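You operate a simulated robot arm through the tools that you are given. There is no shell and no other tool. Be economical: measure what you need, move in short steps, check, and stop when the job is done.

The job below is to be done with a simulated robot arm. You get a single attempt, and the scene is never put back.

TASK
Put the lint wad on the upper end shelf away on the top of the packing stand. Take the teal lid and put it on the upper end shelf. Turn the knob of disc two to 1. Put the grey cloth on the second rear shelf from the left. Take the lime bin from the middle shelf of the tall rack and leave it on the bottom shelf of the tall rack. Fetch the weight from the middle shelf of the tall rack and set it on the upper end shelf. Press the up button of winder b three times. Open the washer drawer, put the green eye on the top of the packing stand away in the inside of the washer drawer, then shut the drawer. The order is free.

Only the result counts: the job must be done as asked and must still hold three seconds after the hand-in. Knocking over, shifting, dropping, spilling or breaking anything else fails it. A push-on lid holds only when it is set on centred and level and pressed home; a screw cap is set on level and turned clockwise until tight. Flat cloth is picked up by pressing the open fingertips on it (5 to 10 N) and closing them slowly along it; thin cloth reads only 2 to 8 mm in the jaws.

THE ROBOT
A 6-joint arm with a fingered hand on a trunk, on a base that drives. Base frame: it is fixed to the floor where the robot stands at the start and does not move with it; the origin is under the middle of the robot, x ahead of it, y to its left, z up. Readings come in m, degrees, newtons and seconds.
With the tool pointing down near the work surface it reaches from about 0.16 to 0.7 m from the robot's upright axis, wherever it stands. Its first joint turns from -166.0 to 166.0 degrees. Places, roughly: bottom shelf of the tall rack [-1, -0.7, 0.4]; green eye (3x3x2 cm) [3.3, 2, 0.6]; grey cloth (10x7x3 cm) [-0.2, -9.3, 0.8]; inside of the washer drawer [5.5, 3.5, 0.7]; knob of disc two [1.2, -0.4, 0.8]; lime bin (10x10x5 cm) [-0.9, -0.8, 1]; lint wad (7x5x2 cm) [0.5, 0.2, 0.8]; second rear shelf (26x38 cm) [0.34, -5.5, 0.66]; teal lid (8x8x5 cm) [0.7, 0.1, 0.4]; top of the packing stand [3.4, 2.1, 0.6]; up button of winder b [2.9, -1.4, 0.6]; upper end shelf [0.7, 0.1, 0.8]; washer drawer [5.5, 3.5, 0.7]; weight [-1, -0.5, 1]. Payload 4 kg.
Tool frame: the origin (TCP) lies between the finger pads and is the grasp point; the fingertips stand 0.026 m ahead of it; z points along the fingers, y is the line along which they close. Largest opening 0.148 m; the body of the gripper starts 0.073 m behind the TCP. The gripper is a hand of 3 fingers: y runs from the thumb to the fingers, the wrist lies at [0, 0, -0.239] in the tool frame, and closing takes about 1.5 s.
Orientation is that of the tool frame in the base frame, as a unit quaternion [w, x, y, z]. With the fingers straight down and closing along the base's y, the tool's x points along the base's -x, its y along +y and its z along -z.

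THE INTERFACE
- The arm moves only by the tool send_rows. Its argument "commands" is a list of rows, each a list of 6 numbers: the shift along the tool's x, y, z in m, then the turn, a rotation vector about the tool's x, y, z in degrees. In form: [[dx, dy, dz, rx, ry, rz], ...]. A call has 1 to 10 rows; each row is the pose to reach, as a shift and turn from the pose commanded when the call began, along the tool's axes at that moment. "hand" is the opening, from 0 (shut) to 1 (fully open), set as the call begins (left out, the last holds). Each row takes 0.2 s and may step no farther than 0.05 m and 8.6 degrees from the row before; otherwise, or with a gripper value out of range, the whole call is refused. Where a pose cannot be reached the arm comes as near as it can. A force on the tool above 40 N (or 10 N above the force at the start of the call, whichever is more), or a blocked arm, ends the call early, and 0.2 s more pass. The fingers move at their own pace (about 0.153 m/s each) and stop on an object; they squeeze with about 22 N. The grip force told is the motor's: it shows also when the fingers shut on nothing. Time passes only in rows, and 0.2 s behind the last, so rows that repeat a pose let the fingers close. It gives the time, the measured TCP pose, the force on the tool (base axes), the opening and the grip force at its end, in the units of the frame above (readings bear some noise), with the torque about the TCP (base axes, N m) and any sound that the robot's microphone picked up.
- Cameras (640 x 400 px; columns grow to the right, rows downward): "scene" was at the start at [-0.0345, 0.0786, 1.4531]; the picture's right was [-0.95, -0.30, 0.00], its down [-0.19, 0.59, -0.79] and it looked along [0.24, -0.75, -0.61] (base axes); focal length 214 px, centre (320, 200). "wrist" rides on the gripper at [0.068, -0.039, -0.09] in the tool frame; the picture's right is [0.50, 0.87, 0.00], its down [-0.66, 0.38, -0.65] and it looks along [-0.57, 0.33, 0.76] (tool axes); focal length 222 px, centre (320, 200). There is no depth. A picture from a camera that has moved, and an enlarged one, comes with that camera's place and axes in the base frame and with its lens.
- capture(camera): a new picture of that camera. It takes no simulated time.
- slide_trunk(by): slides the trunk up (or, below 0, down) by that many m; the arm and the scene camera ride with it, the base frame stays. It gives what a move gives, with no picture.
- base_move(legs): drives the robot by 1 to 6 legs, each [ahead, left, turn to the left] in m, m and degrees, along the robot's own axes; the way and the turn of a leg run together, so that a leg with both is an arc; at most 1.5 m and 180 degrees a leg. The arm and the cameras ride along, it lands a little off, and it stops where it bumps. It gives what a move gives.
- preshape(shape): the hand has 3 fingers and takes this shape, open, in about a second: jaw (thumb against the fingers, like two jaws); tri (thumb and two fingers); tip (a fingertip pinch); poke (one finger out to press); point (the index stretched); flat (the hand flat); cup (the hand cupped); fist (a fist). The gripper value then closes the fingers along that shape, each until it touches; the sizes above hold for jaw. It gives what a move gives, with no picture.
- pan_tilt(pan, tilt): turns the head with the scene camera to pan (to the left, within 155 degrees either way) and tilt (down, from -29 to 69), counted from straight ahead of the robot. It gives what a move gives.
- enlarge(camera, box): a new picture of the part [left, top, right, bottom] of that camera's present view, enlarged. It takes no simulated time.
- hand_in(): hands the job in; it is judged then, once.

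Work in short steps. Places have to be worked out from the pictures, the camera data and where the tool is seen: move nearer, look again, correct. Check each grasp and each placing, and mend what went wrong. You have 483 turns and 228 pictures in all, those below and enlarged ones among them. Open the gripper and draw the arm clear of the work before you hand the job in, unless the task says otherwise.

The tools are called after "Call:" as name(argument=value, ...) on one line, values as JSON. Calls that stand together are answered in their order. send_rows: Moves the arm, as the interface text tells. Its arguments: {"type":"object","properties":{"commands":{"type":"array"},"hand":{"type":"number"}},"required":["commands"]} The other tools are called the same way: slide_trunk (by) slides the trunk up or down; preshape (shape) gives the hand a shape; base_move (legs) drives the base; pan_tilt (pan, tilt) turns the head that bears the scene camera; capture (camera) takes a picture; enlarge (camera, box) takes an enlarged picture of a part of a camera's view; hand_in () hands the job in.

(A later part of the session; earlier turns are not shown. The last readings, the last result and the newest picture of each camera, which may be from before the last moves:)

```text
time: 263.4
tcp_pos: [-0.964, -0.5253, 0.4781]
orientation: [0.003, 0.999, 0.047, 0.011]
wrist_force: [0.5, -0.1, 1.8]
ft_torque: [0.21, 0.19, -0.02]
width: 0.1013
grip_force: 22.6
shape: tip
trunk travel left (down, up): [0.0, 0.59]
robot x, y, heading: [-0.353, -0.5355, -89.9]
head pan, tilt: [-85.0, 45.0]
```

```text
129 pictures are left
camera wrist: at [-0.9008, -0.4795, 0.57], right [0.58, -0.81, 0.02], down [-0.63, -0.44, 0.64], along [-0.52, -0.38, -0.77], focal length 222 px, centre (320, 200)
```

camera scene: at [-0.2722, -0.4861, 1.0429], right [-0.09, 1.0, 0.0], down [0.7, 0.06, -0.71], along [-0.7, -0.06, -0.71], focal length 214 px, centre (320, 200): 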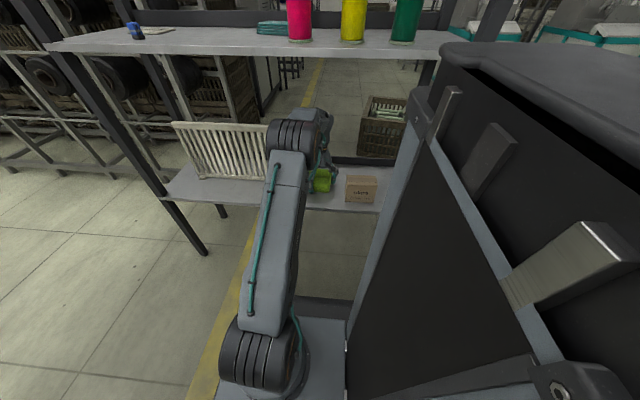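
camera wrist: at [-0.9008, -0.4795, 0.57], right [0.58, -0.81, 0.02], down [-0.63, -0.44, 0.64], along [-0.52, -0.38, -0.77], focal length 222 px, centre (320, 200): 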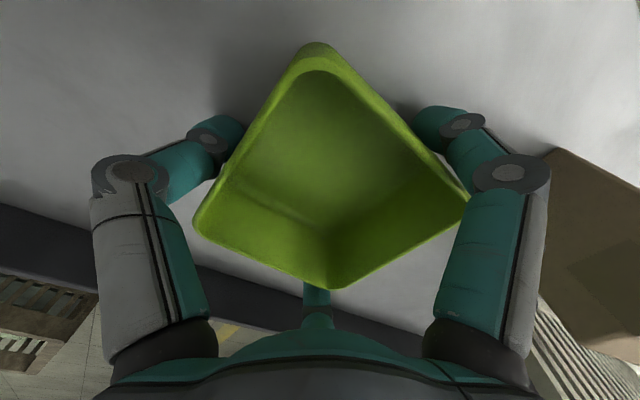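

Light contact; release.

Call:
send_rows(commands=[[0, 0, 0, 0, 0, 0], [0, 0, 0, 0, 0, 0]], hand=0.88)

Call:
send_rows(commands=[[0, 0, -0.03, 0, 0, 0], [0, 0, -0.065, 0, 0, 0]])

Call:
capture(camera="wrist")

```text
time: 264.0
tcp_pos: [-0.963, -0.5249, 0.4774]
orientation: [0.004, 0.999, 0.048, 0.011]
wrist_force: [-0.1, 1.5, 0.2]
ft_torque: [0.01, -0.03, 0.01]
width: 0.13
grip_force: 0.0
shape: tip
trunk travel left (down, up): [0.0, 0.59]
robot x, y, heading: [-0.3537, -0.5415, -89.8]
head pan, tilt: [-85.0, 45.0]
```

```text
time: 264.6
tcp_pos: [-0.9645, -0.5251, 0.5422]
orientation: [0.004, 0.999, 0.048, 0.011]
wrist_force: [-1.1, 0.2, -0.3]
ft_torque: [-0.01, -0.02, 0.0]
width: 0.1298
grip_force: 0.0
shape: tip
trunk travel left (down, up): [0.0, 0.59]
robot x, y, heading: [-0.3498, -0.5405, -90.1]
head pan, tilt: [-85.0, 45.0]
```

```text
128 pictures are left
camera wrist: at [-0.9025, -0.4793, 0.6348], right [0.58, -0.81, 0.02], down [-0.63, -0.44, 0.64], along [-0.52, -0.38, -0.77], focal length 222 px, centre (320, 200)
```

wrist: 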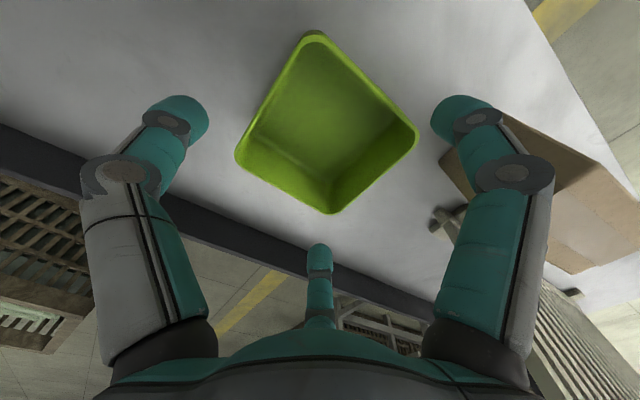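

Bin is on the bottom shelf. Withdraw into the aisle.

Call:
send_rows(commands=[[0.045, 0, 0, 0, 0, 0], [0.09, 0, 0, 0, 0, 0], [0.13, 0, 0, 0, 0, 0]])

Call:
base_move(legs=[[0, 0.17, 0]])

Call:
slide_trunk(by=0.4)

Call:
capture(camera="scene")

```text
time: 265.4
tcp_pos: [-0.8315, -0.5143, 0.5438]
orientation: [0.005, 0.999, 0.048, 0.011]
wrist_force: [-1.5, -0.8, 0.3]
ft_torque: [0.0, 0.03, 0.04]
width: 0.1298
grip_force: 0.2
shape: tip
trunk travel left (down, up): [0.0, 0.59]
robot x, y, heading: [-0.353, -0.5386, -89.7]
head pan, tilt: [-85.0, 45.0]
```

```text
time: 266.8
tcp_pos: [-0.6631, -0.513, 0.5448]
orientation: [0.004, 0.999, 0.048, 0.01]
wrist_force: [0.4, -0.4, -0.3]
ft_torque: [0.03, 0.0, 0.01]
width: 0.13
grip_force: 0.1
shape: tip
trunk travel left (down, up): [0.0, 0.59]
robot x, y, heading: [-0.1825, -0.5367, -89.8]
head pan, tilt: [-85.0, 45.0]
```

```text
time: 270.6
tcp_pos: [-0.663, -0.5128, 0.9451]
orientation: [0.003, 0.999, 0.048, 0.011]
wrist_force: [0.1, 0.1, 0.1]
ft_torque: [-0.01, -0.02, 0.0]
width: 0.1303
grip_force: 0.1
shape: tip
trunk travel left (down, up): [-0.4, 0.19]
robot x, y, heading: [-0.1839, -0.5428, -90.0]
head pan, tilt: [-85.0, 45.0]
```

```text
127 pictures are left
camera scene: at [-0.1028, -0.4856, 1.4426], right [-0.09, 1.0, 0.0], down [0.7, 0.06, -0.71], along [-0.7, -0.06, -0.71], focal length 214 px, centre (320, 200)
```

scene: 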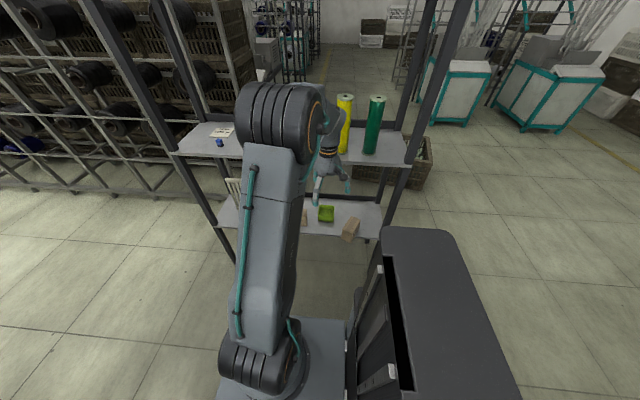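

The clips box may look rotated; enlarge to check.

Call:
enlarge(camera="scene", box=[220, 170, 400, 260])

```text
3.56 times, centred on (310, 215) of scene
camera zoom: at [-0.1028, -0.4856, 1.4426], right [-0.09, 1.0, 0.0], down [0.7, 0.06, -0.71], along [-0.7, -0.06, -0.71], focal length 763 px, centre (356, 147)
```

zoom: 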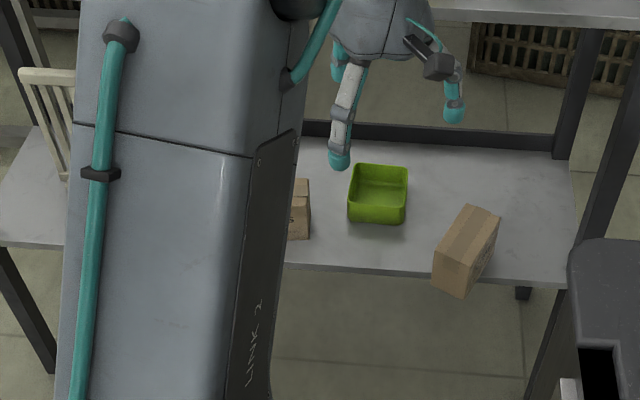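

I disturbed the clips box (rotated, overhanging the front edge) when withdrawing. I'll restore it: it originally sat with its long side along y, centre y≈-0.376, front face ~4 cm behind the edge. Move the hand over for a close view.

Call:
base_move(legs=[[-0.13, 0, 0]])

Call:
slide_trunk(by=-0.2)

Call:
capture(camera="wrist")

Call:
capture(camera="scene")

```text
time: 271.9
tcp_pos: [-0.6628, -0.3829, 0.9434]
orientation: [0.004, 0.999, 0.048, 0.01]
wrist_force: [0.2, -0.8, 0.3]
ft_torque: [0.0, -0.02, 0.01]
width: 0.1299
grip_force: 0.1
shape: tip
trunk travel left (down, up): [-0.4, 0.19]
robot x, y, heading: [-0.1834, -0.4049, -89.7]
head pan, tilt: [-85.0, 45.0]
```

```text
time: 274.1
tcp_pos: [-0.6635, -0.3804, 0.7449]
orientation: [0.004, 0.999, 0.048, 0.011]
wrist_force: [0.1, 1.0, -0.1]
ft_torque: [-0.02, -0.01, -0.01]
width: 0.1301
grip_force: 0.1
shape: tip
trunk travel left (down, up): [-0.2, 0.39]
robot x, y, heading: [-0.1845, -0.405, -89.9]
head pan, tilt: [-85.0, 45.0]
```

```text
125 pictures are left
camera wrist: at [-0.6011, -0.3354, 0.8362], right [0.58, -0.81, 0.02], down [-0.63, -0.44, 0.64], along [-0.52, -0.38, -0.77], focal length 222 px, centre (320, 200)
```

wrist: 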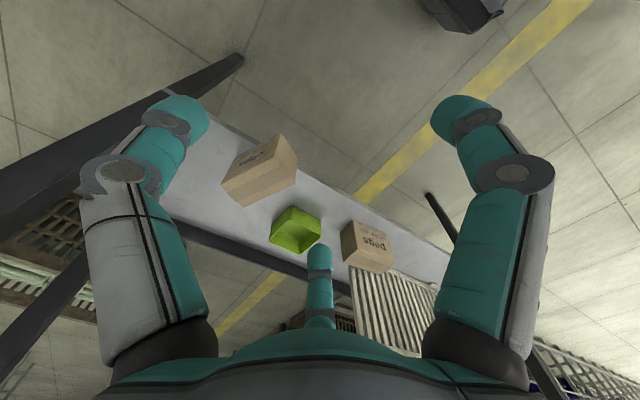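

```text
124 pictures are left
camera scene: at [-0.103, -0.354, 1.2427], right [-0.09, 1.0, 0.0], down [0.7, 0.06, -0.71], along [-0.7, -0.06, -0.71], focal length 214 px, centre (320, 200)
```

scene: 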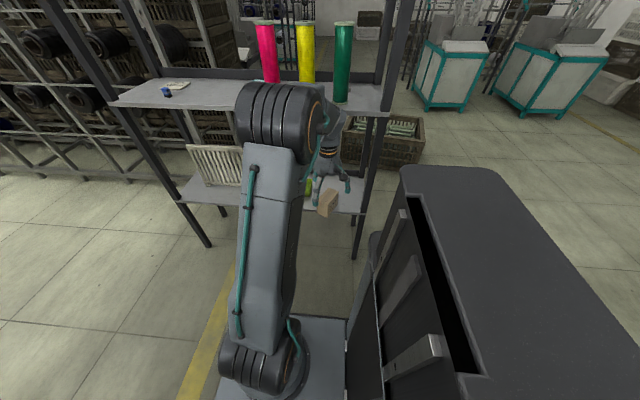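

Enlarge the wrist view to measure the box.

Call:
enlarge(camera="wrist", box=[180, 90, 420, 280])

```text
2.11 times, centred on (300, 185) of wrist
camera zoom: at [-0.6011, -0.3354, 0.8362], right [0.58, -0.81, 0.02], down [-0.63, -0.44, 0.64], along [-0.52, -0.38, -0.77], focal length 468 px, centre (362, 232)
```

zoom: 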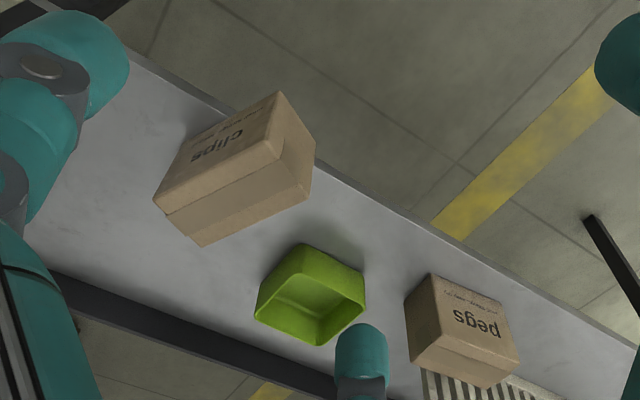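

Box centre ≈(-0.839,-0.385), rotated ~70° CCW. I'll test whether the wrist can yaw +95° for grasp-and-rotate.

Call:
send_rows(commands=[[0, 0, 0, 0, 0, 8.5], [0, 0, 0, 0, 0, 17], [0, 0, 0, 0, 0, 25.5], [0, 0, 0, 0, 0, 34], [0, 0, 0, 0, 0, 42.5], [0, 0, 0, 0, 0, 51], [0, 0, 0, 0, 0, 59.5], [0, 0, 0, 0, 0, 68], [0, 0, 0, 0, 0, 76.5], [0, 0, 0, 0, 0, 85]])

```text
time: 276.3
tcp_pos: [-0.6489, -0.3581, 0.7301]
orientation: [0.008, 0.774, -0.633, 0.01]
wrist_force: [0.3, -0.2, 0.5]
ft_torque: [0.02, 0.0, 0.0]
width: 0.13
grip_force: 0.1
shape: tip
out of reach, approached as far as the arm can: row 10
trunk travel left (down, up): [-0.2, 0.39]
robot x, y, heading: [-0.1846, -0.4067, -90.0]
head pan, tilt: [-85.0, 45.0]
```

Limit is about +80°, enough with a bit of base turning. Go to the grasp yaw above the box.

Call:
send_rows(commands=[[-0.001, 0.028, 0.018, 0, 0, -8.3], [-0.003, 0.055, 0.037, 0, 0, -16.6], [-0.004, 0.083, 0.055, 0, 0, -24.9], [-0.006, 0.11, 0.074, 0, 0, -33.2], [-0.007, 0.138, 0.092, 0, 0, -41.5], [-0.009, 0.165, 0.11, 0, 0, -49.8], [-0.01, 0.193, 0.13, 0, 0, -58]])

Call:
capture(camera="wrist")

```text
time: 277.9
tcp_pos: [-0.8385, -0.3857, 0.5961]
orientation: [0.002, 0.983, -0.185, 0.011]
wrist_force: [-0.2, 0.1, 0.8]
ft_torque: [0.01, 0.01, -0.01]
width: 0.1303
grip_force: 0.1
shape: tip
trunk travel left (down, up): [-0.2, 0.39]
robot x, y, heading: [-0.1837, -0.4074, -90.1]
head pan, tilt: [-85.0, 45.0]
```

```text
122 pictures are left
camera wrist: at [-0.7625, -0.3741, 0.6879], right [0.15, -0.99, 0.01], down [-0.76, -0.11, 0.64], along [-0.63, -0.1, -0.77], focal length 222 px, centre (320, 200)
```

wrist: 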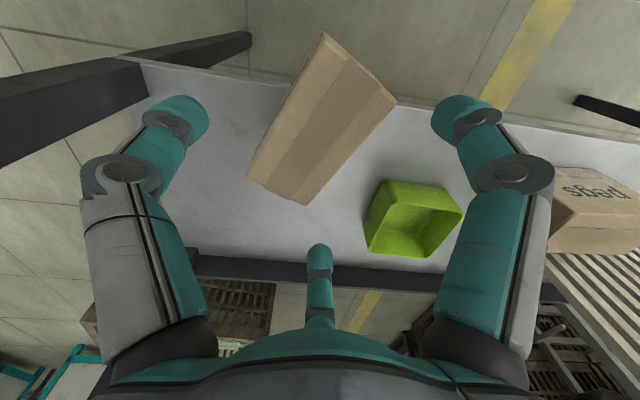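

Refined: centre (-0.835,-0.381), needs 6° more yaw. Descend to grasp height.

Call:
send_rows(commands=[[0.002, -0.006, 0.03, 0, 0, 6], [0.002, -0.006, 0.06, 0, 0, 6], [0.002, -0.006, 0.09, 0, 0, 6]])

Call:
capture(camera="wrist")

```text
time: 278.7
tcp_pos: [-0.8312, -0.3816, 0.5067]
orientation: [0.001, 0.971, -0.237, 0.01]
wrist_force: [-0.7, 0.2, 2.7]
ft_torque: [0.01, 0.12, 0.02]
width: 0.13
grip_force: 0.1
shape: tip
trunk travel left (down, up): [-0.2, 0.39]
robot x, y, heading: [-0.1784, -0.4087, -89.8]
head pan, tilt: [-85.0, 45.0]
```

```text
121 pictures are left
camera wrist: at [-0.7557, -0.3778, 0.5987], right [0.04, -1.0, 0.01], down [-0.77, -0.03, 0.64], along [-0.64, -0.03, -0.77], focal length 222 px, centre (320, 200)
```

wrist: 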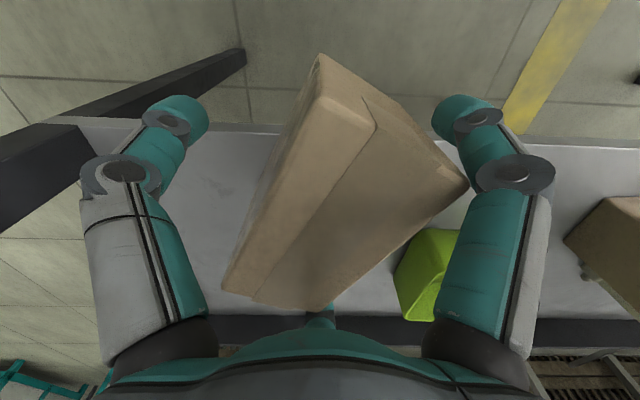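

Close on the box.

Call:
send_rows(commands=[[0, 0, 0, 0, 0, 0], [0, 0, 0, 0, 0, 0], [0, 0, 0, 0, 0, 0], [0, 0, 0, 0, 0, 0], [0, 0, 0, 0, 0, 0]], hand=0.2)

Call:
capture(camera="wrist")

```text
time: 279.9
tcp_pos: [-0.8317, -0.3805, 0.5073]
orientation: [0.001, 0.971, -0.238, 0.011]
wrist_force: [0.3, 0.8, -0.5]
ft_torque: [0.0, 0.03, -0.02]
width: 0.0154
grip_force: 21.8
shape: tip
trunk travel left (down, up): [-0.2, 0.39]
robot x, y, heading: [-0.1821, -0.4078, -90.1]
head pan, tilt: [-85.0, 45.0]
```

```text
120 pictures are left
camera wrist: at [-0.7556, -0.3777, 0.5982], right [0.04, -1.0, 0.01], down [-0.77, -0.03, 0.64], along [-0.64, -0.03, -0.77], focal length 222 px, centre (320, 200)
```

wrist: 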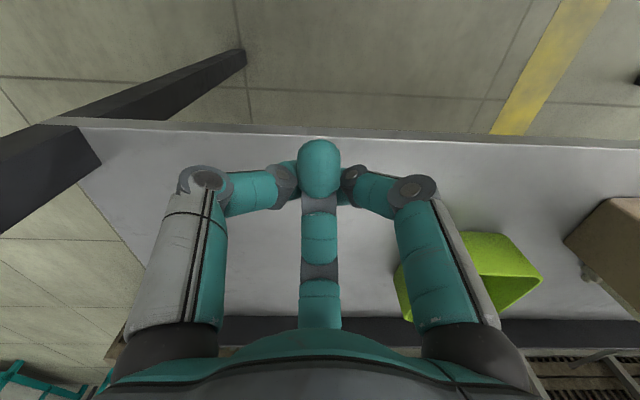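

The box slipped away. Look at where it went.

Call:
send_rows(commands=[[0, 0, -0.05, 0, 0, 0], [0, 0, -0.1, 0, 0, 0]])

Call:
pan_tilt(pan=-85, tilt=65)

Call:
capture(camera="scene")

Call:
capture(camera="wrist")

```text
time: 280.5
tcp_pos: [-0.8349, -0.3804, 0.6066]
orientation: [0.0, 0.971, -0.238, 0.011]
wrist_force: [-0.3, -0.4, 0.9]
ft_torque: [0.01, 0.02, 0.02]
width: 0.0153
grip_force: 21.7
shape: tip
trunk travel left (down, up): [-0.2, 0.39]
robot x, y, heading: [-0.1875, -0.4031, -89.9]
head pan, tilt: [-85.0, 45.0]
```

```text
time: 281.3
tcp_pos: [-0.8349, -0.3793, 0.6054]
orientation: [0.001, 0.971, -0.237, 0.012]
wrist_force: [-0.4, -0.1, 0.2]
ft_torque: [0.0, 0.02, -0.01]
width: 0.0156
grip_force: 22.4
shape: tip
trunk travel left (down, up): [-0.2, 0.39]
robot x, y, heading: [-0.1816, -0.4062, -90.0]
head pan, tilt: [-85.0, 65.0]
```

```text
119 pictures are left
camera scene: at [-0.0826, -0.3521, 1.2177], right [-0.09, 1.0, 0.0], down [0.9, 0.08, -0.42], along [-0.42, -0.04, -0.91], focal length 214 px, centre (320, 200)
```

scene: 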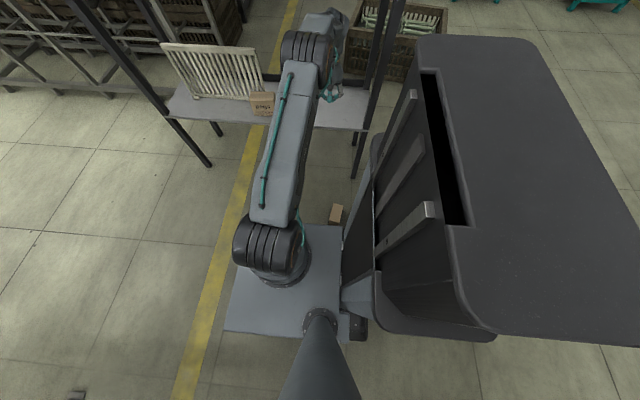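

```text
118 pictures are left
camera wrist: at [-0.7582, -0.3761, 0.698], right [0.04, -1.0, 0.01], down [-0.77, -0.03, 0.64], along [-0.64, -0.03, -0.77], focal length 222 px, centre (320, 200)
```

wrist: 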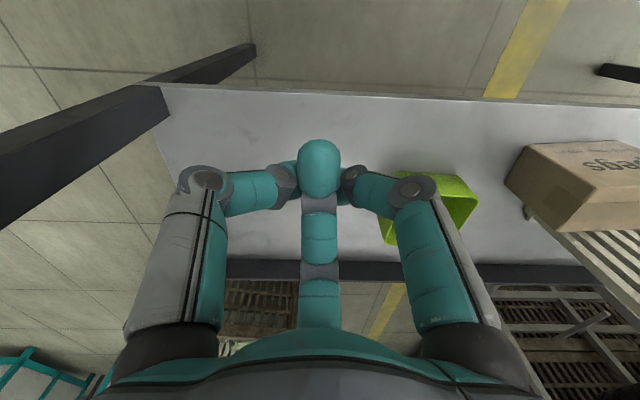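

The clips box fell to the floor at about (-0.55,-0.31). I'll retrieve it: retract, drop the trunk and look down.

Call:
send_rows(commands=[[0.04, -0.02, 0, 0, 0, 0], [0.08, -0.041, 0, 0, 0, 0], [0.12, -0.062, 0, 0, 0, 0], [0.155, -0.08, 0, 0, 0, 0]])

Call:
base_move(legs=[[-0.1, 0.04, 0]])

Call:
slide_trunk(by=-0.2)

Call:
send_rows(commands=[[0, 0, 0, 0, 0, -8], [0, 0, 0, 0, 0, -16], [0, 0, 0, 0, 0, -24], [0, 0, 0, 0, 0, -31]], hand=1.0)

Call:
capture(camera="wrist")

Call:
capture(camera="scene")

```text
time: 282.3
tcp_pos: [-0.6621, -0.3795, 0.6166]
orientation: [0.016, 0.971, -0.238, 0.016]
wrist_force: [0.2, -0.8, 0.2]
ft_torque: [-0.01, 0.0, -0.03]
width: 0.0153
grip_force: 21.8
shape: tip
out of reach, approached as far as the arm can: row 3, 4
trunk travel left (down, up): [-0.2, 0.39]
robot x, y, heading: [-0.1793, -0.4075, -90.0]
head pan, tilt: [-85.0, 65.0]
```

```text
time: 283.5
tcp_pos: [-0.6237, -0.2819, 0.6167]
orientation: [0.017, 0.971, -0.24, 0.017]
wrist_force: [-1.0, 0.1, -0.2]
ft_torque: [0.0, -0.01, -0.01]
width: 0.0154
grip_force: 22.0
shape: tip
trunk travel left (down, up): [-0.2, 0.39]
robot x, y, heading: [-0.1423, -0.3054, -89.8]
head pan, tilt: [-85.0, 65.0]
```

```text
time: 285.7
tcp_pos: [-0.6234, -0.2811, 0.4179]
orientation: [0.017, 0.971, -0.239, 0.016]
wrist_force: [-0.9, 0.1, 0.9]
ft_torque: [0.0, 0.05, -0.01]
width: 0.0153
grip_force: 21.9
shape: tip
trunk travel left (down, up): [0.0, 0.59]
robot x, y, heading: [-0.1413, -0.3102, -90.1]
head pan, tilt: [-85.0, 65.0]
```

```text
time: 286.7
tcp_pos: [-0.624, -0.2811, 0.4166]
orientation: [0.021, 0.999, 0.031, 0.012]
wrist_force: [-0.9, 0.1, 0.1]
ft_torque: [-0.01, 0.01, 0.0]
width: 0.148
grip_force: 0.1
shape: tip
trunk travel left (down, up): [0.0, 0.59]
robot x, y, heading: [-0.1442, -0.3041, -89.9]
head pan, tilt: [-85.0, 65.0]
```

```text
117 pictures are left
camera wrist: at [-0.5603, -0.235, 0.5069], right [0.55, -0.83, 0.05], down [-0.65, -0.39, 0.65], along [-0.53, -0.39, -0.75], focal length 222 px, centre (320, 200)
```

wrist: 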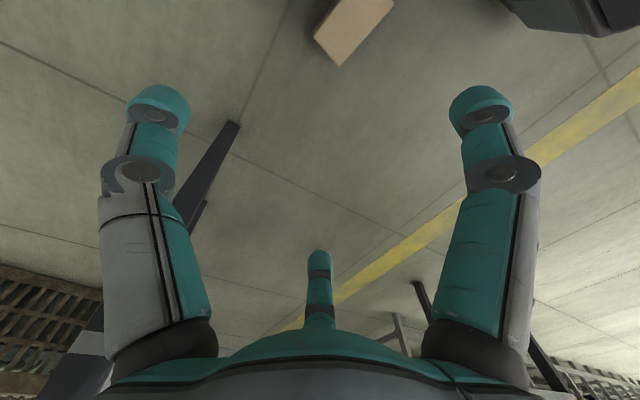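

```text
116 pictures are left
camera scene: at [-0.043, -0.2539, 1.0176], right [-0.09, 1.0, 0.0], down [0.9, 0.08, -0.42], along [-0.42, -0.04, -0.91], focal length 214 px, centre (320, 200)
```

scene: 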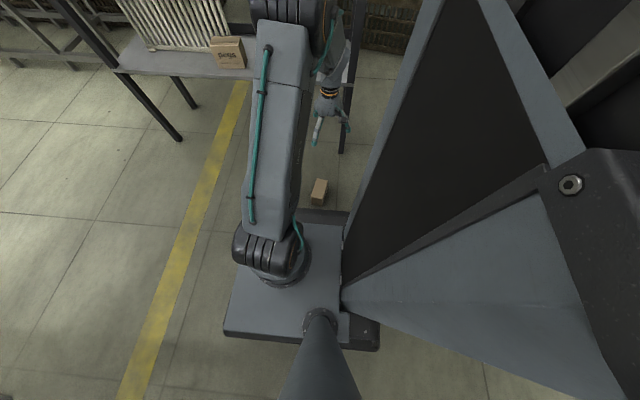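

Box lies at about (-0.54,-0.31). Move the hand above it to see it.

Call:
send_rows(commands=[[0.03, 0.01, 0.03, 0, 0, 0], [0.06, 0.02, 0.06, 0, 0, 0], [0.08, 0.028, 0.08, 0, 0, 0]])

Call:
capture(camera="wrist")

```text
time: 287.5
tcp_pos: [-0.5381, -0.3104, 0.3398]
orientation: [0.034, 0.999, 0.029, 0.007]
wrist_force: [-0.4, 0.0, -0.1]
ft_torque: [0.0, 0.03, -0.02]
width: 0.1478
grip_force: 0.1
shape: tip
out of reach, approached as far as the arm can: row 1
trunk travel left (down, up): [0.0, 0.59]
robot x, y, heading: [-0.1444, -0.3087, -90.0]
head pan, tilt: [-85.0, 65.0]
```

```text
115 pictures are left
camera wrist: at [-0.4739, -0.2602, 0.4271], right [0.55, -0.83, 0.06], down [-0.64, -0.37, 0.67], along [-0.53, -0.41, -0.74], focal length 222 px, centre (320, 200)
```

wrist: 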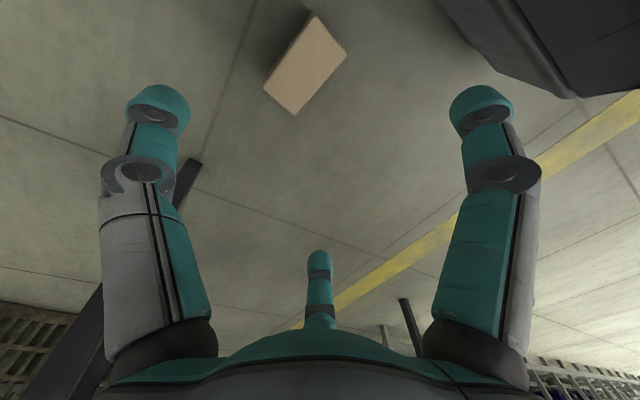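

The box is upside down, long axis along x, centre ≈(-0.53,-0.30). I'll pick it up from the floor: descend in stages.

Call:
send_rows(commands=[[0.004, -0.005, 0.045, 2, 0, 0], [0.008, -0.01, 0.09, 4, 0, 0], [0.008, -0.01, 0.135, 4, 0, 0], [0.008, -0.01, 0.17, 4, 0, 0]])

Call:
capture(camera="wrist")

```text
time: 288.5
tcp_pos: [-0.5282, -0.304, 0.1695]
orientation: [-0.015, 0.999, 0.032, 0.011]
wrist_force: [-1.4, 0.4, 0.1]
ft_torque: [0.04, 0.0, -0.01]
width: 0.148
grip_force: 0.0
shape: tip
out of reach, approached as far as the arm can: row 1, 2, 3
trunk travel left (down, up): [0.0, 0.59]
robot x, y, heading: [-0.1477, -0.3069, -90.0]
head pan, tilt: [-85.0, 65.0]
```

```text
114 pictures are left
camera wrist: at [-0.4649, -0.2639, 0.2623], right [0.55, -0.83, -0.01], down [-0.64, -0.44, 0.63], along [-0.53, -0.34, -0.78], focal length 222 px, centre (320, 200)
```

wrist: 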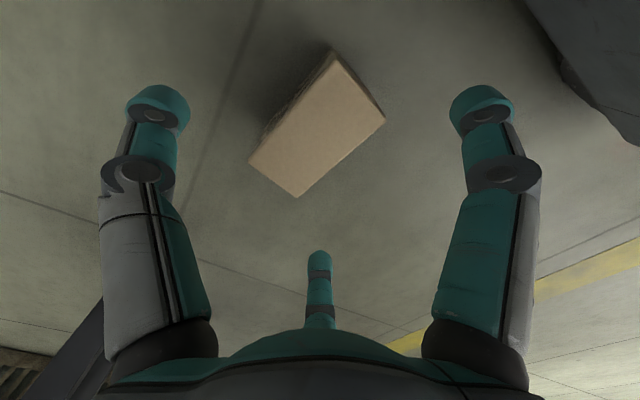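

Align yaw by +12°, centre on (-0.535,-0.299), and descend.

Call:
send_rows(commands=[[-0.007, -0.0045, 0.04, 0, 0, 6], [-0.007, -0.0045, 0.08, 0, 0, 12], [-0.007, -0.0045, 0.115, 0, 0, 12]])

Call:
capture(camera="wrist")

```text
time: 289.3
tcp_pos: [-0.5357, -0.2975, 0.0551]
orientation: [-0.015, 0.997, -0.075, 0.01]
wrist_force: [1.8, -1.9, 9.7]
ft_torque: [-0.25, -0.13, 0.14]
width: 0.148
grip_force: 0.1
shape: tip
trunk travel left (down, up): [0.0, 0.59]
robot x, y, heading: [-0.1433, -0.3086, -90.0]
head pan, tilt: [-85.0, 65.0]
```

```text
113 pictures are left
camera wrist: at [-0.4635, -0.2717, 0.1472], right [0.37, -0.93, -0.02], down [-0.72, -0.3, 0.63], along [-0.59, -0.22, -0.78], focal length 222 px, centre (320, 200)
```

wrist: 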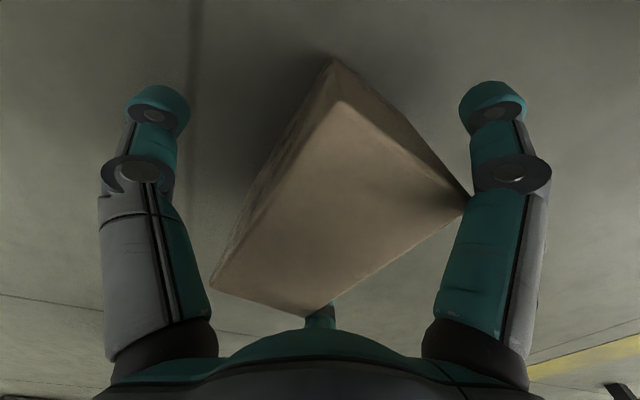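

A finger touches the box corner; lift, shift 15 mm toward -y, and retry.

Call:
send_rows(commands=[[0, 0, -0.03, 0, 0, 0], [0.004, 0.018, -0.03, 0, 0, 0], [0.004, 0.018, 0, 0, 0, 0]])

Call:
capture(camera="wrist")

```text
time: 290.1
tcp_pos: [-0.5325, -0.3165, 0.0555]
orientation: [-0.017, 0.997, -0.075, 0.009]
wrist_force: [0.4, -0.4, -0.1]
ft_torque: [-0.01, 0.0, 0.03]
width: 0.1479
grip_force: 0.0
shape: tip
trunk travel left (down, up): [0.0, 0.59]
robot x, y, heading: [-0.1455, -0.309, -90.2]
head pan, tilt: [-85.0, 65.0]
```

```text
112 pictures are left
camera wrist: at [-0.4609, -0.2905, 0.147], right [0.37, -0.93, -0.02], down [-0.72, -0.3, 0.63], along [-0.59, -0.22, -0.78], focal length 222 px, centre (320, 200)
```

wrist: 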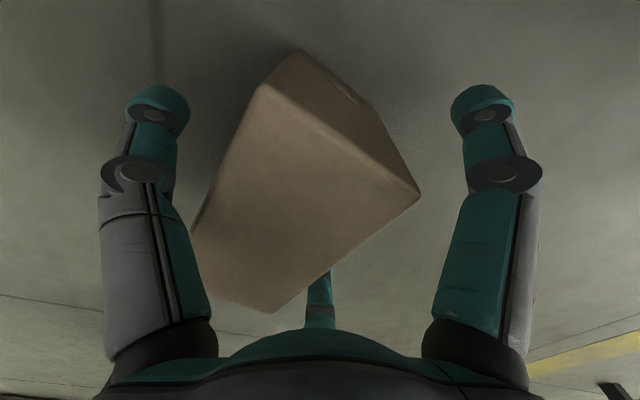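

Clear now. Close on it.

Call:
send_rows(commands=[[0, 0, 0, 0, 0, 0], [0, 0, 0, 0, 0, 0], [0, 0, 0, 0, 0, 0], [0, 0, 0, 0, 0, 0], [0, 0, 0, 0, 0, 0], [0, 0, 0, 0, 0, 0]], hand=0.2)

Call:
capture(camera="wrist")

```text
time: 291.5
tcp_pos: [-0.5323, -0.3164, 0.0546]
orientation: [-0.016, 0.997, -0.074, 0.009]
wrist_force: [-0.3, 0.7, 0.4]
ft_torque: [0.03, 0.01, 0.02]
width: 0.0646
grip_force: 21.9
shape: tip
trunk travel left (down, up): [0.0, 0.59]
robot x, y, heading: [-0.1468, -0.3073, -89.9]
head pan, tilt: [-85.0, 65.0]
```

```text
111 pictures are left
camera wrist: at [-0.4609, -0.2904, 0.147], right [0.37, -0.93, -0.02], down [-0.72, -0.3, 0.63], along [-0.59, -0.22, -0.78], focal length 222 px, centre (320, 200)
```

wrist: 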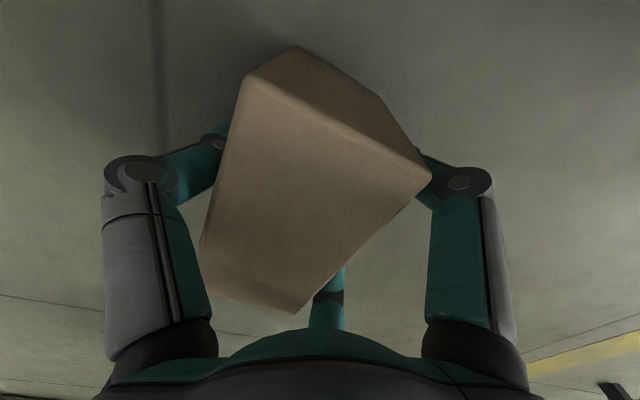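

Gripped (65 mm). Lift and check.

Call:
send_rows(commands=[[0, 0, -0.04, 0, 0, 0], [0, 0, -0.08, 0, 0, 0], [0, 0, -0.12, 0, 0, 0]])

Call:
capture(camera="wrist")

```text
time: 292.3
tcp_pos: [-0.5348, -0.318, 0.1725]
orientation: [-0.016, 0.998, -0.054, 0.008]
wrist_force: [0.2, 0.0, -2.2]
ft_torque: [-0.02, 0.05, -0.08]
width: 0.0646
grip_force: 22.4
shape: tip
trunk travel left (down, up): [0.0, 0.59]
robot x, y, heading: [-0.1447, -0.3088, -90.0]
head pan, tilt: [-85.0, 65.0]
```

```text
110 pictures are left
camera wrist: at [-0.4652, -0.2894, 0.2654], right [0.4, -0.91, -0.02], down [-0.7, -0.33, 0.63], along [-0.58, -0.24, -0.77], focal length 222 px, centre (320, 200)
```

wrist: 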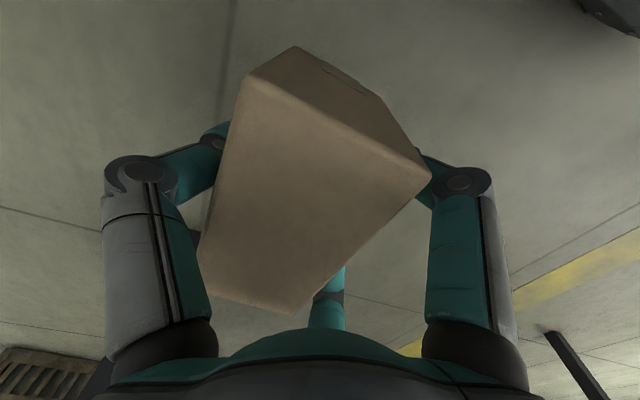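

Held firmly. Raise the trunk and bring the box (upside-down, long axis along x) to the front of the bottom shelf with ~3 cm overhang for a horizontal regrasp.

Call:
slide_trunk(by=0.3)

Call:
send_rows(commands=[[0, 0, -0.04, 0, 0, 0], [0, 0, -0.08, 0, 0, 0], [0, 0, -0.11, 0, 0, 0]])

Call:
base_move(legs=[[0.07, -0.2, 0]])

Call:
capture(camera="wrist")

```text
time: 295.3
tcp_pos: [-0.5353, -0.3176, 0.4727]
orientation: [-0.016, 0.997, -0.075, 0.008]
wrist_force: [-0.6, -0.2, -2.6]
ft_torque: [-0.03, -0.03, -0.01]
width: 0.0648
grip_force: 22.1
shape: tip
trunk travel left (down, up): [-0.3, 0.29]
robot x, y, heading: [-0.1433, -0.3081, -89.8]
head pan, tilt: [-85.0, 65.0]
```

```text
time: 296.1
tcp_pos: [-0.5346, -0.3234, 0.5821]
orientation: [-0.015, 0.997, -0.074, 0.009]
wrist_force: [0.3, 0.2, -2.9]
ft_torque: [-0.04, 0.0, 0.01]
width: 0.0641
grip_force: 21.7
shape: tip
trunk travel left (down, up): [-0.3, 0.29]
robot x, y, heading: [-0.137, -0.3098, -90.1]
head pan, tilt: [-85.0, 65.0]
```

```text
time: 297.7
tcp_pos: [-0.7353, -0.3908, 0.5828]
orientation: [-0.016, 0.997, -0.079, 0.008]
wrist_force: [0.3, 0.9, -1.7]
ft_torque: [-0.05, 0.0, 0.03]
width: 0.0641
grip_force: 22.0
shape: tip
trunk travel left (down, up): [-0.3, 0.29]
robot x, y, heading: [-0.3427, -0.3767, -90.6]
head pan, tilt: [-85.0, 65.0]
```

```text
109 pictures are left
camera wrist: at [-0.664, -0.3649, 0.6747], right [0.36, -0.93, -0.02], down [-0.72, -0.29, 0.63], along [-0.6, -0.21, -0.78], focal length 222 px, centre (320, 200)
```

wrist: 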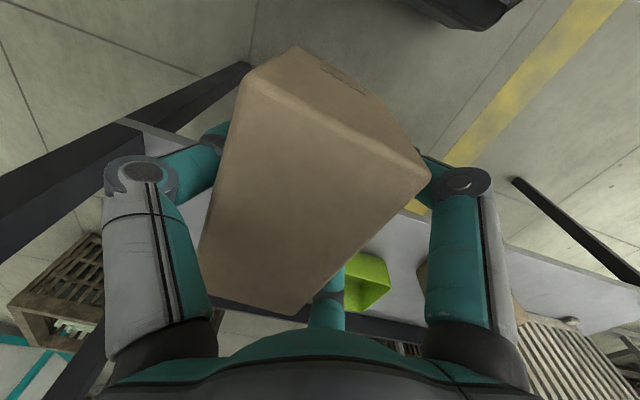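

Edge x≈-0.82 confirmed. Extend 0.108 and lower to contact.

Call:
send_rows(commands=[[-0.036, 0.006, 0, 0, 0, 0], [-0.071, 0.011, 0, 0, 0, 0], [-0.107, 0.017, 0, 0, 0, 0], [-0.107, 0.017, 0.04, 0, 0, 0], [-0.107, 0.017, 0.07, 0, 0, 0]])

Call:
send_rows(commands=[[0, 0, 0.004, 0, 0, 0], [0, 0, 0.008, 0, 0, 0], [0, 0, 0.012, 0, 0, 0]])

```text
time: 298.9
tcp_pos: [-0.8436, -0.3882, 0.5096]
orientation: [-0.016, 0.997, -0.079, 0.008]
wrist_force: [-0.4, -0.6, -1.4]
ft_torque: [-0.05, 0.0, -0.01]
width: 0.0643
grip_force: 21.9
shape: tip
trunk travel left (down, up): [-0.3, 0.29]
robot x, y, heading: [-0.3445, -0.3786, -90.5]
head pan, tilt: [-85.0, 65.0]
```

```text
time: 299.7
tcp_pos: [-0.8433, -0.3878, 0.5001]
orientation: [-0.016, 0.997, -0.079, 0.007]
wrist_force: [4.1, -2.0, 33.3]
ft_torque: [0.81, -0.22, -0.16]
width: 0.0639
grip_force: 22.2
shape: tip
trunk travel left (down, up): [-0.3, 0.29]
robot x, y, heading: [-0.3405, -0.3759, -90.5]
head pan, tilt: [-85.0, 65.0]
```

Contact. Relieve and release carefully, then lift straight up.

Call:
send_rows(commands=[[0, 0, -0.003, 0, 0, 0]])

Call:
send_rows(commands=[[0, 0, 0, 0, 0, 0], [0, 0, 0, 0, 0, 0], [0, 0, 0, 0, 0, 0]], hand=1.0)

Call:
send_rows(commands=[[0, 0, -0.04, 0, 0, 0], [0, 0, -0.08, 0, 0, 0], [0, 0, -0.12, 0, 0, 0]])

Call:
capture(camera="wrist")

```text
time: 300.1
tcp_pos: [-0.8428, -0.3871, 0.5011]
orientation: [-0.016, 0.997, -0.079, 0.008]
wrist_force: [-0.9, -2.4, 20.3]
ft_torque: [0.64, -0.1, -0.04]
width: 0.0643
grip_force: 21.9
shape: tip
trunk travel left (down, up): [-0.3, 0.29]
robot x, y, heading: [-0.3466, -0.3783, -90.5]
head pan, tilt: [-85.0, 65.0]
```

```text
time: 300.9
tcp_pos: [-0.8417, -0.3869, 0.5003]
orientation: [-0.016, 0.997, -0.08, 0.01]
wrist_force: [0.3, 0.2, 0.0]
ft_torque: [0.06, 0.03, 0.0]
width: 0.1478
grip_force: 0.1
shape: tip
trunk travel left (down, up): [-0.3, 0.29]
robot x, y, heading: [-0.3381, -0.3803, -90.4]
head pan, tilt: [-85.0, 65.0]
```

```text
time: 301.9
tcp_pos: [-0.797, -0.3934, 0.5821]
orientation: [-0.016, 0.994, -0.079, 0.069]
wrist_force: [0.2, 0.1, 0.2]
ft_torque: [0.01, 0.02, -0.02]
width: 0.1479
grip_force: 0.2
shape: tip
trunk travel left (down, up): [-0.3, 0.29]
robot x, y, heading: [-0.341, -0.3794, -90.6]
head pan, tilt: [-85.0, 65.0]
stopped in row 3: the arm was blocked; the commanded pose is now the measured one
```

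```text
108 pictures are left
camera wrist: at [-0.7373, -0.368, 0.6828], right [0.35, -0.93, 0.03], down [-0.79, -0.28, 0.55], along [-0.5, -0.22, -0.84], focal length 222 px, centre (320, 200)
```

wrist: 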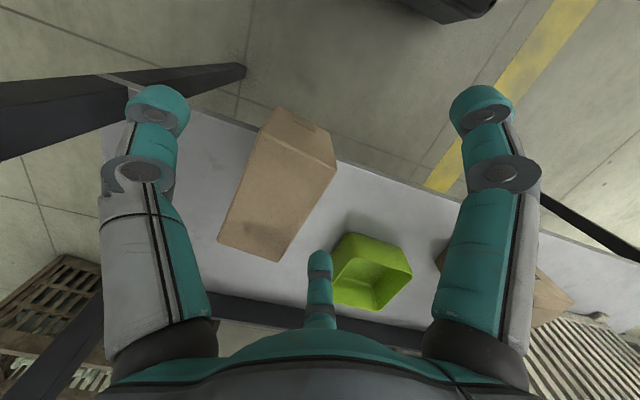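

The forearm bumped the middle shelf edge when rising. Retract outward at this height.

Call:
send_rows(commands=[[0.03, -0.005, 0, 0, 0, 0], [0.06, -0.01, 0, 0, 0, 0], [0.09, -0.015, 0, 0, 0, 0]])

Call:
base_move(legs=[[0, 0.22, 0.5]])

Call:
pan_tilt(pan=-85, tilt=35)

Call:
capture(camera="scene")

```text
time: 302.7
tcp_pos: [-0.7149, -0.3934, 0.5961]
orientation: [-0.015, 0.995, -0.079, 0.06]
wrist_force: [0.7, 0.7, -0.8]
ft_torque: [0.01, 0.02, -0.04]
width: 0.1479
grip_force: 0.1
shape: tip
trunk travel left (down, up): [-0.3, 0.29]
robot x, y, heading: [-0.3432, -0.3796, -90.6]
head pan, tilt: [-85.0, 65.0]
```

```text
time: 304.4
tcp_pos: [-0.4943, -0.3981, 0.5953]
orientation: [-0.015, 0.995, -0.075, 0.061]
wrist_force: [0.4, -0.1, -0.3]
ft_torque: [0.0, 0.02, -0.03]
width: 0.1482
grip_force: 0.1
shape: tip
trunk travel left (down, up): [-0.3, 0.29]
robot x, y, heading: [-0.1213, -0.379, -90.0]
head pan, tilt: [-85.0, 65.0]
```

```text
time: 305.4
tcp_pos: [-0.4953, -0.3985, 0.5966]
orientation: [-0.016, 0.995, -0.074, 0.061]
wrist_force: [-1.2, 0.0, 0.1]
ft_torque: [-0.02, 0.03, -0.01]
width: 0.1482
grip_force: 0.0
shape: tip
trunk travel left (down, up): [-0.3, 0.29]
robot x, y, heading: [-0.1252, -0.381, -89.9]
head pan, tilt: [-85.0, 35.0]
```

```text
107 pictures are left
camera scene: at [-0.048, -0.3269, 1.3574], right [-0.09, 1.0, 0.0], down [0.57, 0.05, -0.82], along [-0.82, -0.07, -0.57], focal length 214 px, centre (320, 200)
```

scene: 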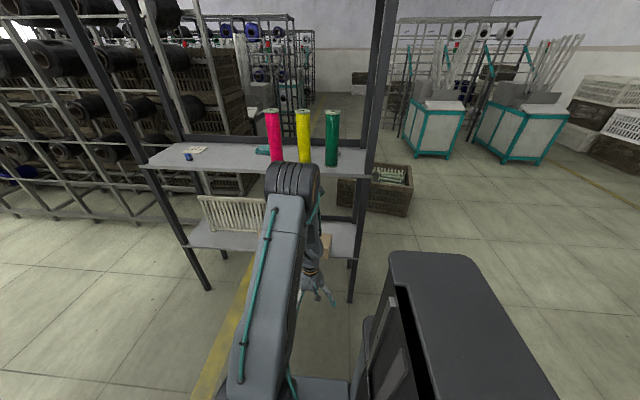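

Everything on the middle shelf is fine. Now convert to the outward branch: extend slightly, curl inward, precess.

Call:
send_rows(commands=[[-0.04, 0.006, 0, 0, 0, 0], [-0.08, 0.012, 0, 0, 0, 0], [-0.12, 0.018, 0, 0, 0, 0]], hand=0.5)

Call:
send_rows(commands=[[0.033, 0, -0.002, 0, 8, 0], [0.066, 0, -0.009, 0, 16, 0], [0.097, 0, -0.021, 0, 24, 0], [0.127, 0, -0.036, 0, 32, 0]])

Call:
send_rows(commands=[[-0.0011, 0.0216, -0.001, -5.2, 0, 6.1], [-0.0046, 0.0427, -0.0039, -10.4, 0, 12.2], [-0.0102, 0.063, -0.0087, -15.6, 0, 18.2], [-0.0179, 0.0821, -0.0153, -20.8, 0, 24.3], [-0.0276, 0.0996, -0.0236, -26, 0, 30.4], [-0.039, 0.1152, -0.0333, -31.2, 0, 36.5], [-0.0519, 0.1285, -0.0444, -36.4, 0, 42.6], [-0.0662, 0.1393, -0.0566, -41.6, 0, 48.6], [-0.0814, 0.1474, -0.0696, -46.8, 0, 54.7], [-0.0974, 0.1526, -0.0833, -52, 0, 60.8]])

```text
time: 306.2
tcp_pos: [-0.6156, -0.3981, 0.5841]
orientation: [-0.017, 0.995, -0.074, 0.061]
wrist_force: [1.4, 0.2, 0.2]
ft_torque: [0.02, -0.01, -0.02]
width: 0.0746
grip_force: 0.1
shape: tip
trunk travel left (down, up): [-0.3, 0.29]
robot x, y, heading: [-0.1213, -0.3796, -90.1]
head pan, tilt: [-85.0, 35.0]
```

```text
time: 307.2
tcp_pos: [-0.4947, -0.4185, 0.6303]
orientation: [0.004, 0.94, -0.075, 0.333]
wrist_force: [0.3, 0.7, 1.1]
ft_torque: [-0.04, 0.01, -0.01]
width: 0.0745
grip_force: 0.0
shape: tip
trunk travel left (down, up): [-0.3, 0.29]
robot x, y, heading: [-0.1189, -0.3787, -89.6]
head pan, tilt: [-85.0, 35.0]
```

```text
time: 309.4
tcp_pos: [-0.6445, -0.55, 0.6287]
orientation: [0.235, 0.68, -0.657, 0.226]
wrist_force: [-0.4, 0.1, 0.0]
ft_torque: [0.01, -0.01, 0.06]
width: 0.0744
grip_force: 0.0
shape: tip
trunk travel left (down, up): [-0.3, 0.29]
robot x, y, heading: [-0.1213, -0.3777, -89.8]
head pan, tilt: [-85.0, 35.0]
```

Clean. Move the base 0.1 away from the rack and complete the precession to outward.

Call:
base_move(legs=[[0, 0.1, 0]])

Call:
send_rows(commands=[[-0.0011, 0.0216, -0.001, -5.2, 0, 6.1], [-0.0046, 0.0427, -0.0039, -10.4, 0, 12.2], [-0.0102, 0.063, -0.0087, -15.6, 0, 18.2], [-0.0179, 0.0821, -0.0153, -20.8, 0, 24.3], [-0.0276, 0.0996, -0.0236, -26, 0, 30.4], [-0.039, 0.1152, -0.0333, -31.2, 0, 36.5], [-0.0519, 0.1285, -0.0444, -36.4, 0, 42.6], [-0.0662, 0.1393, -0.0566, -41.6, 0, 48.6], [-0.0814, 0.1474, -0.0696, -46.8, 0, 54.7], [-0.0974, 0.1526, -0.0833, -52, 0, 60.8]])

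```text
time: 310.5
tcp_pos: [-0.543, -0.5505, 0.6282]
orientation: [0.234, 0.681, -0.657, 0.225]
wrist_force: [-0.2, -0.2, 0.9]
ft_torque: [0.0, 0.03, 0.01]
width: 0.0743
grip_force: 0.0
shape: tip
trunk travel left (down, up): [-0.3, 0.29]
robot x, y, heading: [-0.0206, -0.3777, -90.0]
head pan, tilt: [-85.0, 35.0]
```

```text
time: 312.7
tcp_pos: [-0.6997, -0.4252, 0.6389]
orientation: [-0.354, -0.103, 0.93, -0.012]
wrist_force: [0.5, 0.3, 0.2]
ft_torque: [-0.03, 0.04, 0.0]
width: 0.0742
grip_force: 0.0
shape: tip
trunk travel left (down, up): [-0.3, 0.29]
robot x, y, heading: [-0.0162, -0.38, -89.7]
head pan, tilt: [-85.0, 35.0]
```

Outward. Now go horizontal pointing -x, and test the roll range needed for flipping (+30° then to -150°) in free space.

Call:
send_rows(commands=[[0.0015, 0.004, -0.003, -1.5, 7.2, 1.3], [0.003, 0.0085, -0.006, -3.1, 14.4, 2.7], [0.0045, 0.0128, -0.0085, -4.6, 21.7, 4], [0.006, 0.017, -0.011, -6.1, 28.9, 5.3], [0.0075, 0.021, -0.014, -7.7, 36.1, 6.7], [0.009, 0.0255, -0.017, -9.2, 43.3, 8]])

Call:
send_rows(commands=[[0, 0, 0, 0, 0, -8.5], [0, 0, 0, 0, 0, -17], [0, 0, 0, 0, 0, -25.5], [0, 0, 0, 0, 0, -34], [0, 0, 0, 0, 0, -42.5], [0, 0, 0, 0, 0, -51], [0, 0, 0, 0, 0, -59.5], [0, 0, 0, 0, 0, -68], [0, 0, 0, 0, 0, -76.5], [0, 0, 0, 0, 0, -85]])

Call:
send_rows(commands=[[0, 0, 0, 0, 0, -8.5], [0, 0, 0, 0, 0, -17], [0, 0, 0, 0, 0, -25.5], [0, 0, 0, 0, 0, -34], [0, 0, 0, 0, 0, -42.5], [0, 0, 0, 0, 0, -51], [0, 0, 0, 0, 0, -59.5], [0, 0, 0, 0, 0, -65]])

```text
time: 314.1
tcp_pos: [-0.6983, -0.4019, 0.6581]
orientation: [-0.677, 0.001, 0.736, -0.001]
wrist_force: [-0.6, -0.6, 0.7]
ft_torque: [-0.01, 0.0, -0.04]
width: 0.0746
grip_force: 0.0
shape: tip
trunk travel left (down, up): [-0.3, 0.29]
robot x, y, heading: [-0.0193, -0.3769, -90.1]
head pan, tilt: [-85.0, 35.0]
```

```text
time: 316.3
tcp_pos: [-0.8296, -0.3303, 0.713]
orientation: [-0.516, -0.513, 0.555, 0.403]
wrist_force: [-0.5, -0.9, -0.3]
ft_torque: [0.01, -0.03, 0.0]
width: 0.0745
grip_force: 0.2
shape: tip
out of reach, approached as far as the arm can: row 7, 8, 9, 10
trunk travel left (down, up): [-0.3, 0.29]
robot x, y, heading: [-0.0175, -0.3823, -89.8]
head pan, tilt: [-85.0, 35.0]
```

```text
time: 318.1
tcp_pos: [-0.9306, -0.296, 0.7114]
orientation: [0.306, 0.695, -0.298, -0.578]
wrist_force: [-0.3, -0.2, 1.1]
ft_torque: [-0.01, -0.03, -0.01]
width: 0.0745
grip_force: 0.1
shape: tip
out of reach, approached as far as the arm can: row 1, 2, 3, 4, 5, 6, 7, 8
trunk travel left (down, up): [-0.3, 0.29]
robot x, y, heading: [-0.0198, -0.3788, -90.1]
head pan, tilt: [-85.0, 35.0]
```

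Rolling works if the arm extends. Roll back to +30° while retracting, preparing the first (overhang) grasp.

Call:
send_rows(commands=[[0, 0, -0.015, 0, 0, 8.5], [0, 0, -0.03, 0, 0, 17], [0, 0, -0.045, 0, 0, 25.5], [0, 0, -0.06, 0, 0, 34], [0, 0, -0.075, 0, 0, 42.5], [0, 0, -0.09, 0, 0, 51], [0, 0, -0.105, 0, 0, 59.5], [0, 0, -0.12, 0, 0, 68], [0, 0, -0.135, 0, 0, 76.5], [0, 0, -0.15, 0, 0, 85]])

Call:
send_rows(commands=[[0, 0, -0.012, 0, 0, 8.5], [0, 0, -0.024, 0, 0, 17], [0, 0, -0.036, 0, 0, 25.5], [0, 0, -0.048, 0, 0, 34], [0, 0, -0.06, 0, 0, 42.5], [0, 0, -0.072, 0, 0, 51], [0, 0, -0.08, 0, 0, 59.5], [0, 0, -0.08, 0, 0, 68], [0, 0, -0.08, 0, 0, 76]])

```text
time: 320.3
tcp_pos: [-0.7798, -0.2858, 0.7338]
orientation: [-0.617, -0.31, 0.69, 0.22]
wrist_force: [-0.8, -0.5, -0.2]
ft_torque: [0.02, 0.0, 0.01]
width: 0.0742
grip_force: 0.1
shape: tip
out of reach, approached as far as the arm can: row 1, 2, 3, 4
trunk travel left (down, up): [-0.3, 0.29]
robot x, y, heading: [-0.0186, -0.381, -90.2]
head pan, tilt: [-85.0, 35.0]
```

```text
time: 322.3
tcp_pos: [-0.6996, -0.2802, 0.745]
orientation: [-0.62, 0.18, 0.735, -0.208]
wrist_force: [0.6, -0.6, -0.3]
ft_torque: [0.01, 0.06, -0.02]
width: 0.0743
grip_force: 0.1
shape: tip
trunk travel left (down, up): [-0.3, 0.29]
robot x, y, heading: [-0.0194, -0.3781, -89.8]
head pan, tilt: [-85.0, 35.0]
```

Roll is +32°. Fix pitch/yaw, open a bit more, and move in front of the box end at (−0.70,−0.376,0.49).

Call:
send_rows(commands=[[-0.044, 0.009, 0.0075, -0.1, 1.3, 0], [-0.088, 0.018, 0.015, -0.2, 2.6, 0], [-0.132, 0.027, 0.0225, -0.3, 4, 0], [-0.176, 0.036, 0.03, -0.5, 5.3, 0], [-0.22, 0.0445, 0.0375, -0.6, 6.6, 0], [-0.2636, 0.0535, 0.045, -0.7, 7.9, 0]], hand=0.62)

Call:
capture(camera="wrist")

```text
time: 323.7
tcp_pos: [-0.7016, -0.3771, 0.4884]
orientation: [-0.669, 0.196, 0.691, -0.19]
wrist_force: [-0.5, 0.3, 0.7]
ft_torque: [0.01, -0.03, 0.04]
width: 0.0911
grip_force: 0.2
shape: tip
trunk travel left (down, up): [-0.3, 0.29]
robot x, y, heading: [-0.017, -0.3775, -89.9]
head pan, tilt: [-85.0, 35.0]
```

```text
106 pictures are left
camera wrist: at [-0.613, -0.374, 0.5686], right [0.0, 1.0, -0.03], down [0.68, -0.02, -0.74], along [-0.74, -0.02, -0.68], focal length 222 px, centre (320, 200)
```

wrist: 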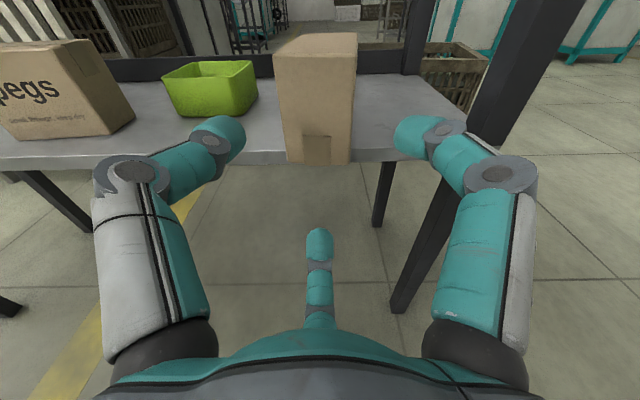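

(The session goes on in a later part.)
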